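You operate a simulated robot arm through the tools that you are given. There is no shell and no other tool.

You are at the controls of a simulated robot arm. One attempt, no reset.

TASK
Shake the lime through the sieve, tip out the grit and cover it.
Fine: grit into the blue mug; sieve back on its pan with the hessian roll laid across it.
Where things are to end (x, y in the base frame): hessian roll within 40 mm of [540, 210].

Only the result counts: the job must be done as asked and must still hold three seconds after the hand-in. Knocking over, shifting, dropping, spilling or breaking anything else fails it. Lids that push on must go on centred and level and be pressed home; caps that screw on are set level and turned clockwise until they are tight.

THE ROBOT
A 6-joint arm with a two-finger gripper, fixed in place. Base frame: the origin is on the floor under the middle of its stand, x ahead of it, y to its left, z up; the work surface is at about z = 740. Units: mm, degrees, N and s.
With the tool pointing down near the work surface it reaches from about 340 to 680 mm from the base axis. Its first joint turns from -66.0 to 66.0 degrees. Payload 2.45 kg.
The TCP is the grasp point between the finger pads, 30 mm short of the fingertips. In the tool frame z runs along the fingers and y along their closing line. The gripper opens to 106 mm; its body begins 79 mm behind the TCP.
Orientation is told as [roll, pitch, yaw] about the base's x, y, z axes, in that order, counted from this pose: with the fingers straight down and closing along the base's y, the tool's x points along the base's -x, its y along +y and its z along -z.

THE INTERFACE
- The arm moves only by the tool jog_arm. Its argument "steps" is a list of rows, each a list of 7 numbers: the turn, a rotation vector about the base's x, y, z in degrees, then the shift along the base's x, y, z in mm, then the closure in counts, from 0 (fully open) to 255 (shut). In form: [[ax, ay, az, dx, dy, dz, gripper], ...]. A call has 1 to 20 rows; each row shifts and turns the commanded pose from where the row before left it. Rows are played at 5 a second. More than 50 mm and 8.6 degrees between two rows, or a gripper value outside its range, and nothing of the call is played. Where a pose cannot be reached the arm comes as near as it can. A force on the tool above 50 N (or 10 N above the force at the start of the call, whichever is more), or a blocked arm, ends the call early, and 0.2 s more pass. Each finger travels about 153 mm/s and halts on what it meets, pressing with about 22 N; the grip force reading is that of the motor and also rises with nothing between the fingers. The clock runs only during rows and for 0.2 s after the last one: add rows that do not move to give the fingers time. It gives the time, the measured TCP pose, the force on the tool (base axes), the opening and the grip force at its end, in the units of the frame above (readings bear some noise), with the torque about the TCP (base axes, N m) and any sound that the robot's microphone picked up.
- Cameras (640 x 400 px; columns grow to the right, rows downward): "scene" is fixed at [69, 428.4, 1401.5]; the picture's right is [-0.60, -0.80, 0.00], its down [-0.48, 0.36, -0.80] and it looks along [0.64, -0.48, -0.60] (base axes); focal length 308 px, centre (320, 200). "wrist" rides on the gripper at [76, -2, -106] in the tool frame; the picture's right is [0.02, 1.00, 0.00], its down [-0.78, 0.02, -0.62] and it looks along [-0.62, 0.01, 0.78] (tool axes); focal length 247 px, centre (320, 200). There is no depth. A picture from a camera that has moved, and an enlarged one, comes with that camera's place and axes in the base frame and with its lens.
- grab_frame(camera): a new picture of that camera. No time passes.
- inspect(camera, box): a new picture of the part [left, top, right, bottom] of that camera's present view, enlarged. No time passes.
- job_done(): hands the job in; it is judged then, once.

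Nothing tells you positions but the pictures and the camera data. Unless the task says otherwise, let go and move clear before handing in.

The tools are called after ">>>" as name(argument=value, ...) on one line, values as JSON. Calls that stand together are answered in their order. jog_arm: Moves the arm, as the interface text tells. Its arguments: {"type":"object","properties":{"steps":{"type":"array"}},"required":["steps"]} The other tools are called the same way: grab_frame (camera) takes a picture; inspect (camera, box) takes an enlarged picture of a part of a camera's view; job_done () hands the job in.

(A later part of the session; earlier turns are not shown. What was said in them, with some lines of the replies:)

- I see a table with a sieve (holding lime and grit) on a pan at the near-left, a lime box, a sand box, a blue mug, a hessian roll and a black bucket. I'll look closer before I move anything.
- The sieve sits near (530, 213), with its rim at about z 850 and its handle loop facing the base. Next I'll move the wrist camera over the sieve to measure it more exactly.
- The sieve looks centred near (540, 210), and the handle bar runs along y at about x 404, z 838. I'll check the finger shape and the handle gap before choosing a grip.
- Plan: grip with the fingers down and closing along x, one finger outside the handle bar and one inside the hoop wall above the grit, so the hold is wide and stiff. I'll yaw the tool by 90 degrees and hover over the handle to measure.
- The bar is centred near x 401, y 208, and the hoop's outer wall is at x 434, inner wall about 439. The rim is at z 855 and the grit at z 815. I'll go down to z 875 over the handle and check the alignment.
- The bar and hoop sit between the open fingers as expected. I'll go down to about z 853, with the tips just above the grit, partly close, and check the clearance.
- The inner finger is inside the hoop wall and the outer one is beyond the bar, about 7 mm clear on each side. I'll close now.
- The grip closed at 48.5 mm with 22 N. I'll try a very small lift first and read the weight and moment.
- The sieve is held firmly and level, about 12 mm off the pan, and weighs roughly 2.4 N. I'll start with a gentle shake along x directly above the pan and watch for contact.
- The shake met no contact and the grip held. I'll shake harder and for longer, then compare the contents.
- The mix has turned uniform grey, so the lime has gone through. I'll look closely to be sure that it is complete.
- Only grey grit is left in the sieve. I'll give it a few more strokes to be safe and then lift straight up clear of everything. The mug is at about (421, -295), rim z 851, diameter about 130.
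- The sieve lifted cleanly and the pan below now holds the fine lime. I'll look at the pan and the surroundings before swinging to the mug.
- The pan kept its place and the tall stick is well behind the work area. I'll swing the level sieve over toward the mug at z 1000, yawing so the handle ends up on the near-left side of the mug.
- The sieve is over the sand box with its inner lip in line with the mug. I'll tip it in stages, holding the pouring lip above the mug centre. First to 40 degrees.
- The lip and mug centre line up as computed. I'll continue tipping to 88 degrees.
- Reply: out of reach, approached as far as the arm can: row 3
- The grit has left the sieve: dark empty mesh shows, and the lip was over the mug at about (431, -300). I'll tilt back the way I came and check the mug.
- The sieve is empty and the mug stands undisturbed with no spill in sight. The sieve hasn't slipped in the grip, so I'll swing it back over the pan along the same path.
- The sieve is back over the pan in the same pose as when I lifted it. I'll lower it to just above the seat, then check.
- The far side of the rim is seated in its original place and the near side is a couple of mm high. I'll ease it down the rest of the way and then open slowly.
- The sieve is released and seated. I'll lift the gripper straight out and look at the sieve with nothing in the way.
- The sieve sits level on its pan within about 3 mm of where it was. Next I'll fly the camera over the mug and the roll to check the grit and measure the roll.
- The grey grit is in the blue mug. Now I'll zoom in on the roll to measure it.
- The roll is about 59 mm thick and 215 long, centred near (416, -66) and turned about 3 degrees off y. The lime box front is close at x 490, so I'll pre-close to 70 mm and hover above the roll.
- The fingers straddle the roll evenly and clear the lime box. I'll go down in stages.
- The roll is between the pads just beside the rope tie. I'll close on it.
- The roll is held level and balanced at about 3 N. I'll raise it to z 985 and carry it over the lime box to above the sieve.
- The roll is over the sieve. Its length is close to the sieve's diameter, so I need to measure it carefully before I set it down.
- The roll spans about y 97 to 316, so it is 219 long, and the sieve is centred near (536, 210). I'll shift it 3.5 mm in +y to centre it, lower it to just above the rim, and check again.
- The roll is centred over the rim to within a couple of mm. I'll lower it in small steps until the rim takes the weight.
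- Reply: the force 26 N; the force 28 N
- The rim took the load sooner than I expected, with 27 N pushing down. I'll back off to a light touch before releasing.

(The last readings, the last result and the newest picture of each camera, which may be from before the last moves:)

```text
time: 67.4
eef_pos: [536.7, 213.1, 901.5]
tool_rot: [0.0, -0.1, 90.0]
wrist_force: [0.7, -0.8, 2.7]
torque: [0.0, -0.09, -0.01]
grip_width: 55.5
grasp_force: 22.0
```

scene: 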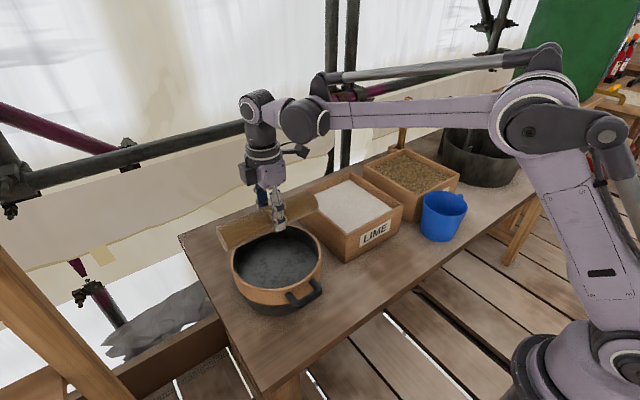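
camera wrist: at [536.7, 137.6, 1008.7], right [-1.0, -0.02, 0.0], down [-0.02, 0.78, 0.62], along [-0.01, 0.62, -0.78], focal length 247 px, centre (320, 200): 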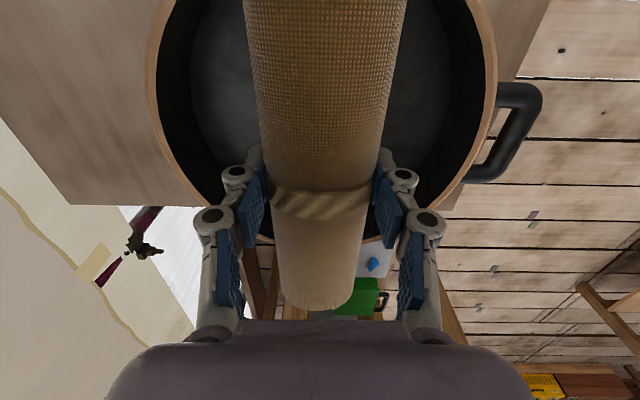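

The rim now carries the roll with a light touch. I'll release very gradually.

>>> jog_arm(steps=[[0, 0, 0, 0, 0, 0, 150], [0, 0, 0, 0, 0, 0, 130], [0, 0, 0, 0, 0, 0, 124], [0, 0, 0, 0, 0, 0, 121], [0, 0, 0, 0, 0, 0, 119], [0, 0, 0, 0, 0, 0, 117], [0, 0, 0, 0, 0, 0, 115], [0, 0, 0, 0, 0, 0, 113], [0, 0, 0, 0, 0, 0, 110], [0, 0, 0, 0, 0, 0, 110]])

>>> grab_frame(camera="wrist")

>>> inspect(camera="scene", box=[210, 190, 340, 320])

```text
time: 69.6
eef_pos: [535.4, 214.9, 900.9]
tool_rot: [-0.1, -0.1, 90.0]
wrist_force: [-0.4, 0.0, -0.9]
torque: [0.0, 0.0, 0.03]
grip_width: 60.4
grasp_force: 0.1
```

```text
taken
camera wrist: at [536.5, 137.5, 1006.1], right [-1.0, -0.02, 0.0], down [-0.02, 0.78, 0.62], along [-0.01, 0.62, -0.78], focal length 247 px, centre (320, 200)
```

wrist: 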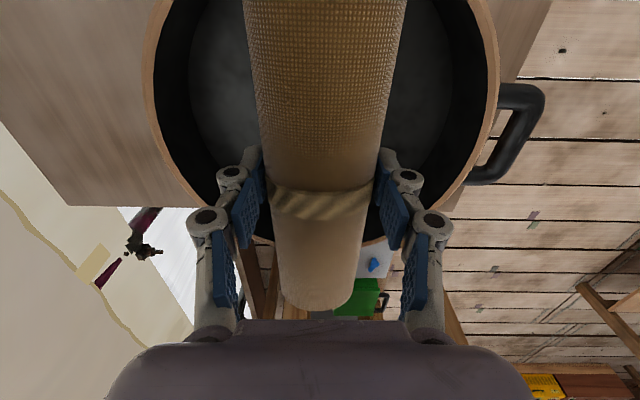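

```text
3.08 times, centred on (275, 255) of scene
camera zoom: at [69.0, 428.4, 1401.5], right [-0.6, -0.8, 0.0], down [-0.48, 0.36, -0.8], along [0.64, -0.48, -0.6], focal length 948 px, centre (458, 31)
```

zoom: 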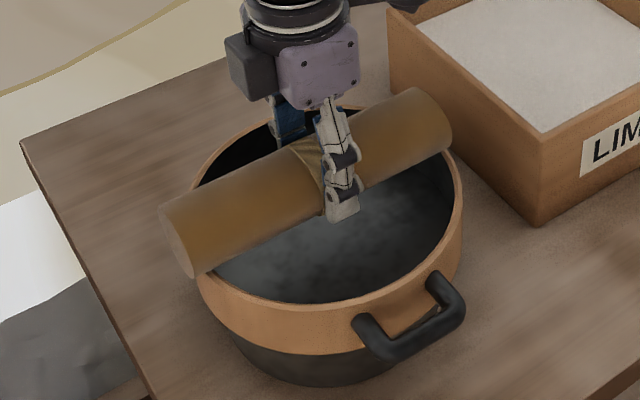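

The roll is resting on the rim without moving. I'll open wider, check it stays put, and then lift straight up.

>>> jog_arm(steps=[[0, 0, 0, 0, 0, 0, 100], [0, 0, 0, 0, 0, 0, 90], [0, 0, 0, 0, 0, 0, 75], [0, 0, 0, 0, 0, 0, 65], [0, 0, 0, 0, 0, 0, 65], [0, 0, 0, 0, 0, 0, 65], [0, 0, 0, 0, 0, 0, 65]])

>>> grab_frame(camera="wrist")

```text
time: 71.2
eef_pos: [536.1, 213.7, 901.0]
tool_rot: [-0.1, -0.1, 89.9]
wrist_force: [0.0, 0.0, 0.2]
torque: [-0.02, -0.01, -0.01]
grip_width: 79.1
grasp_force: 0.0
```

```text
taken
camera wrist: at [536.5, 137.5, 1006.1], right [-1.0, -0.02, 0.0], down [-0.02, 0.78, 0.62], along [-0.01, 0.62, -0.78], focal length 247 px, centre (320, 200)
```

wrist: 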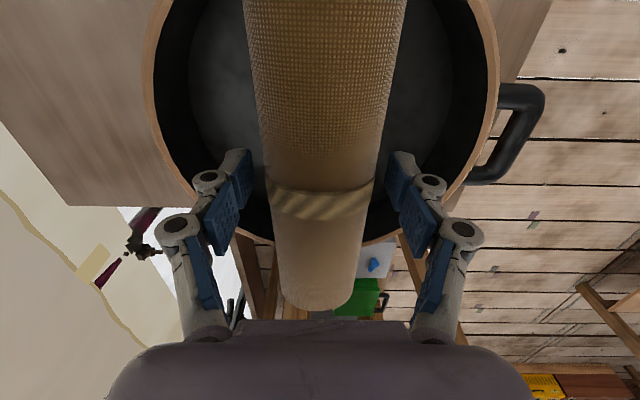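

The roll hasn't moved with the fingers clear on both sides. I'll lift straight up and move away.

>>> jog_arm(steps=[[0, 0, 0, 0, 0, 8, 65], [0, 0, 0, 0, 0, 20, 65], [0, 0, 0, 0, 0, 30, 65], [0, 0, 0, 0, 0, 35, 65], [0, 0, 0, 0, 0, 35, 65], [0, 0, 0, 0, 0, 30, 65], [0, 0, 0, 0, 0, 0, 65]])

>>> jog_arm(steps=[[0, 0, 0, -15, -35, 5, 65], [0, 0, 0, -15, -40, 5, 65], [0, 0, 0, -15, -40, 5, 65], [0, 0, 0, -15, -40, 5, 65], [0, 0, 0, -15, -40, 5, 65], [0, 0, 0, -10, -20, 0, 65], [0, 0, 0, 0, 0, 0, 65]])

>>> grab_frame(camera="scene")

>>> inspect(camera="scene", box=[210, 190, 340, 320])

>>> grab_frame(camera="wrist")

```text
time: 72.8
eef_pos: [534.8, 213.7, 1058.4]
tool_rot: [0.0, -0.1, 90.0]
wrist_force: [0.2, -0.6, -0.1]
torque: [-0.02, 0.03, -0.04]
grip_width: 79.3
grasp_force: 0.1
```

```text
time: 74.4
eef_pos: [451.7, -2.1, 1084.9]
tool_rot: [0.0, 0.0, 90.0]
wrist_force: [-0.1, 0.0, 0.2]
torque: [-0.01, 0.01, 0.04]
grip_width: 78.9
grasp_force: 0.0
```

```text
taken
```

scene: 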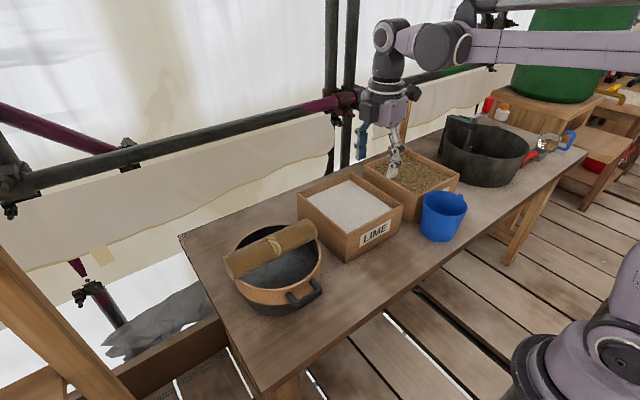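

```text
3.08 times, centred on (275, 255) of scene
camera zoom: at [69.0, 428.4, 1401.5], right [-0.6, -0.8, 0.0], down [-0.48, 0.36, -0.8], along [0.64, -0.48, -0.6], focal length 948 px, centre (458, 31)
```

zoom: 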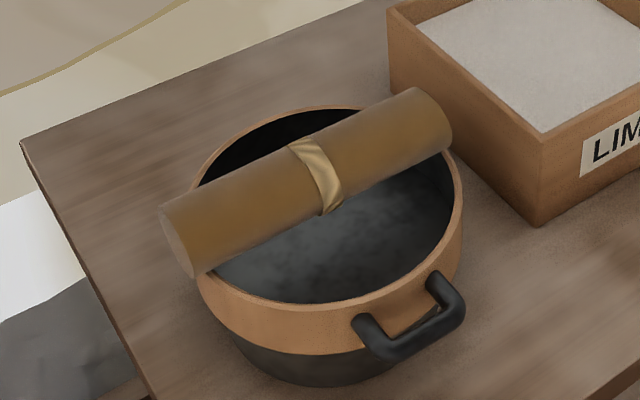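

```text
taken
camera wrist: at [451.7, -78.1, 1189.7], right [-1.0, -0.02, 0.0], down [-0.02, 0.78, 0.62], along [-0.01, 0.62, -0.78], focal length 247 px, centre (320, 200)
```

wrist: 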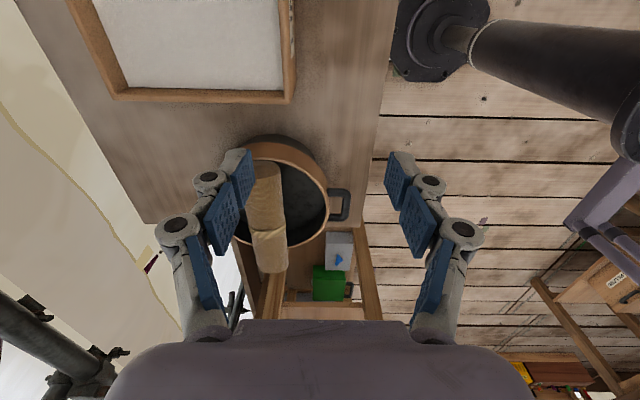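

>>> inspect(camera="scene", box=[210, 200, 370, 330])

>>> inspect(camera="scene", box=[220, 260, 330, 320])

>>> inspect(camera="scene", box=[380, 150, 560, 290])

```text
3.08 times, centred on (290, 265) of scene
camera zoom: at [69.0, 428.4, 1401.5], right [-0.6, -0.8, 0.0], down [-0.48, 0.36, -0.8], along [0.64, -0.48, -0.6], focal length 948 px, centre (412, 0)
```

zoom: 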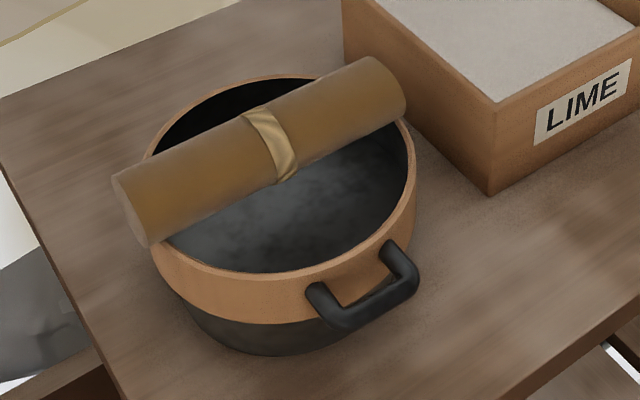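

```text
5.82 times, centred on (275, 290) of scene
camera zoom: at [69.0, 428.4, 1401.5], right [-0.6, -0.8, 0.0], down [-0.48, 0.36, -0.8], along [0.64, -0.48, -0.6], focal length 1794 px, centre (582, -324)
```

zoom: 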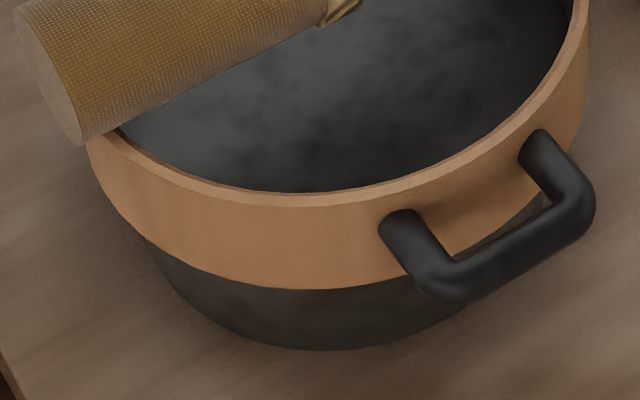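

```text
2.86 times, centred on (470, 220) of scene
camera zoom: at [69.0, 428.4, 1401.5], right [-0.6, -0.8, 0.0], down [-0.48, 0.36, -0.8], along [0.64, -0.48, -0.6], focal length 881 px, centre (-109, 143)
```

zoom: 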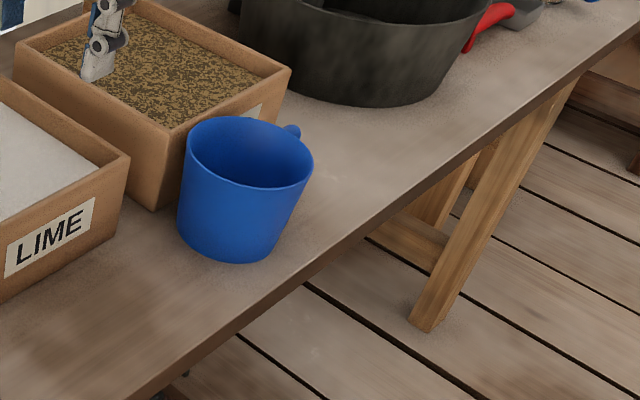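

All is in place: grit in the mug, the sieve level on its pan, and the roll across the rim near (536, 210). I'll wait a moment to confirm that nothing creeps.

>>> jog_arm(steps=[[0, 0, 0, 0, 0, 0, 65], [0, 0, 0, 0, 0, 0, 65], [0, 0, 0, 0, 0, 0, 65], [0, 0, 0, 0, 0, 0, 65], [0, 0, 0, 0, 0, 0, 65], [0, 0, 0, 0, 0, 0, 65], [0, 0, 0, 0, 0, 0, 65], [0, 0, 0, 0, 0, 0, 65], [0, 0, 0, 0, 0, 0, 65], [0, 0, 0, 0, 0, 0, 65], [0, 0, 0, 0, 0, 0, 65], [0, 0, 0, 0, 0, 0, 65], [0, 0, 0, 0, 0, 0, 65], [0, 0, 0, 0, 0, 0, 65], [0, 0, 0, 0, 0, 0, 65]])

>>> inspect(camera="scene", box=[210, 200, 370, 330])

```text
time: 77.6
eef_pos: [452.6, 0.0, 1084.8]
tool_rot: [0.0, -0.1, 90.0]
wrist_force: [0.1, 0.2, -0.1]
torque: [-0.02, -0.01, 0.01]
grip_width: 78.9
grasp_force: 0.0
```

```text
3.08 times, centred on (290, 265) of scene
camera zoom: at [69.0, 428.4, 1401.5], right [-0.6, -0.8, 0.0], down [-0.48, 0.36, -0.8], along [0.64, -0.48, -0.6], focal length 948 px, centre (412, 0)
```

zoom: 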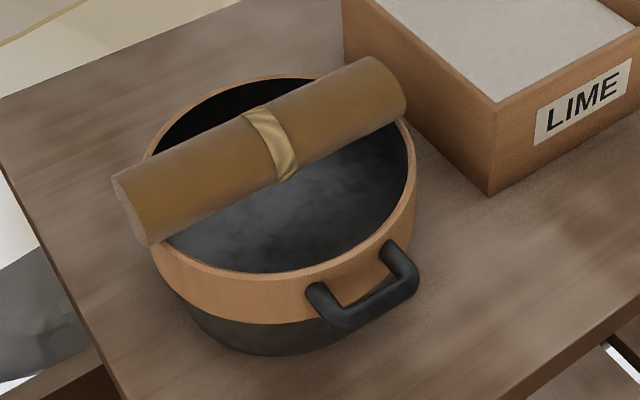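

After more than three seconds nothing has moved, the roll is steady across the sieve, and the arm is clear. I'm handing the job in.

>>> job_done()

```text
The job is handed in.
```

The job is done and handed in; the hand-in gave no verdict back.

- **Lime:** I shook it through the sieve into the pan until only grey grit was left on the mesh.
- **Grit:** It is in the blue mug. I saw it there from above, and nothing looked spilled on the table.
- **Sieve:** It is back on its pan and looks level, about 3 mm closer to the base than where it started.
- **Hessian roll:** It lies across the rim, centred at about (536, 210), roughly 4 mm from the target. I pressed down with up to 27 N while lowering it, then backed off and set it down lightly. Neither the roll nor the sieve appeared to shift.

After I let go and moved the arm clear, I waited about three seconds and nothing moved.
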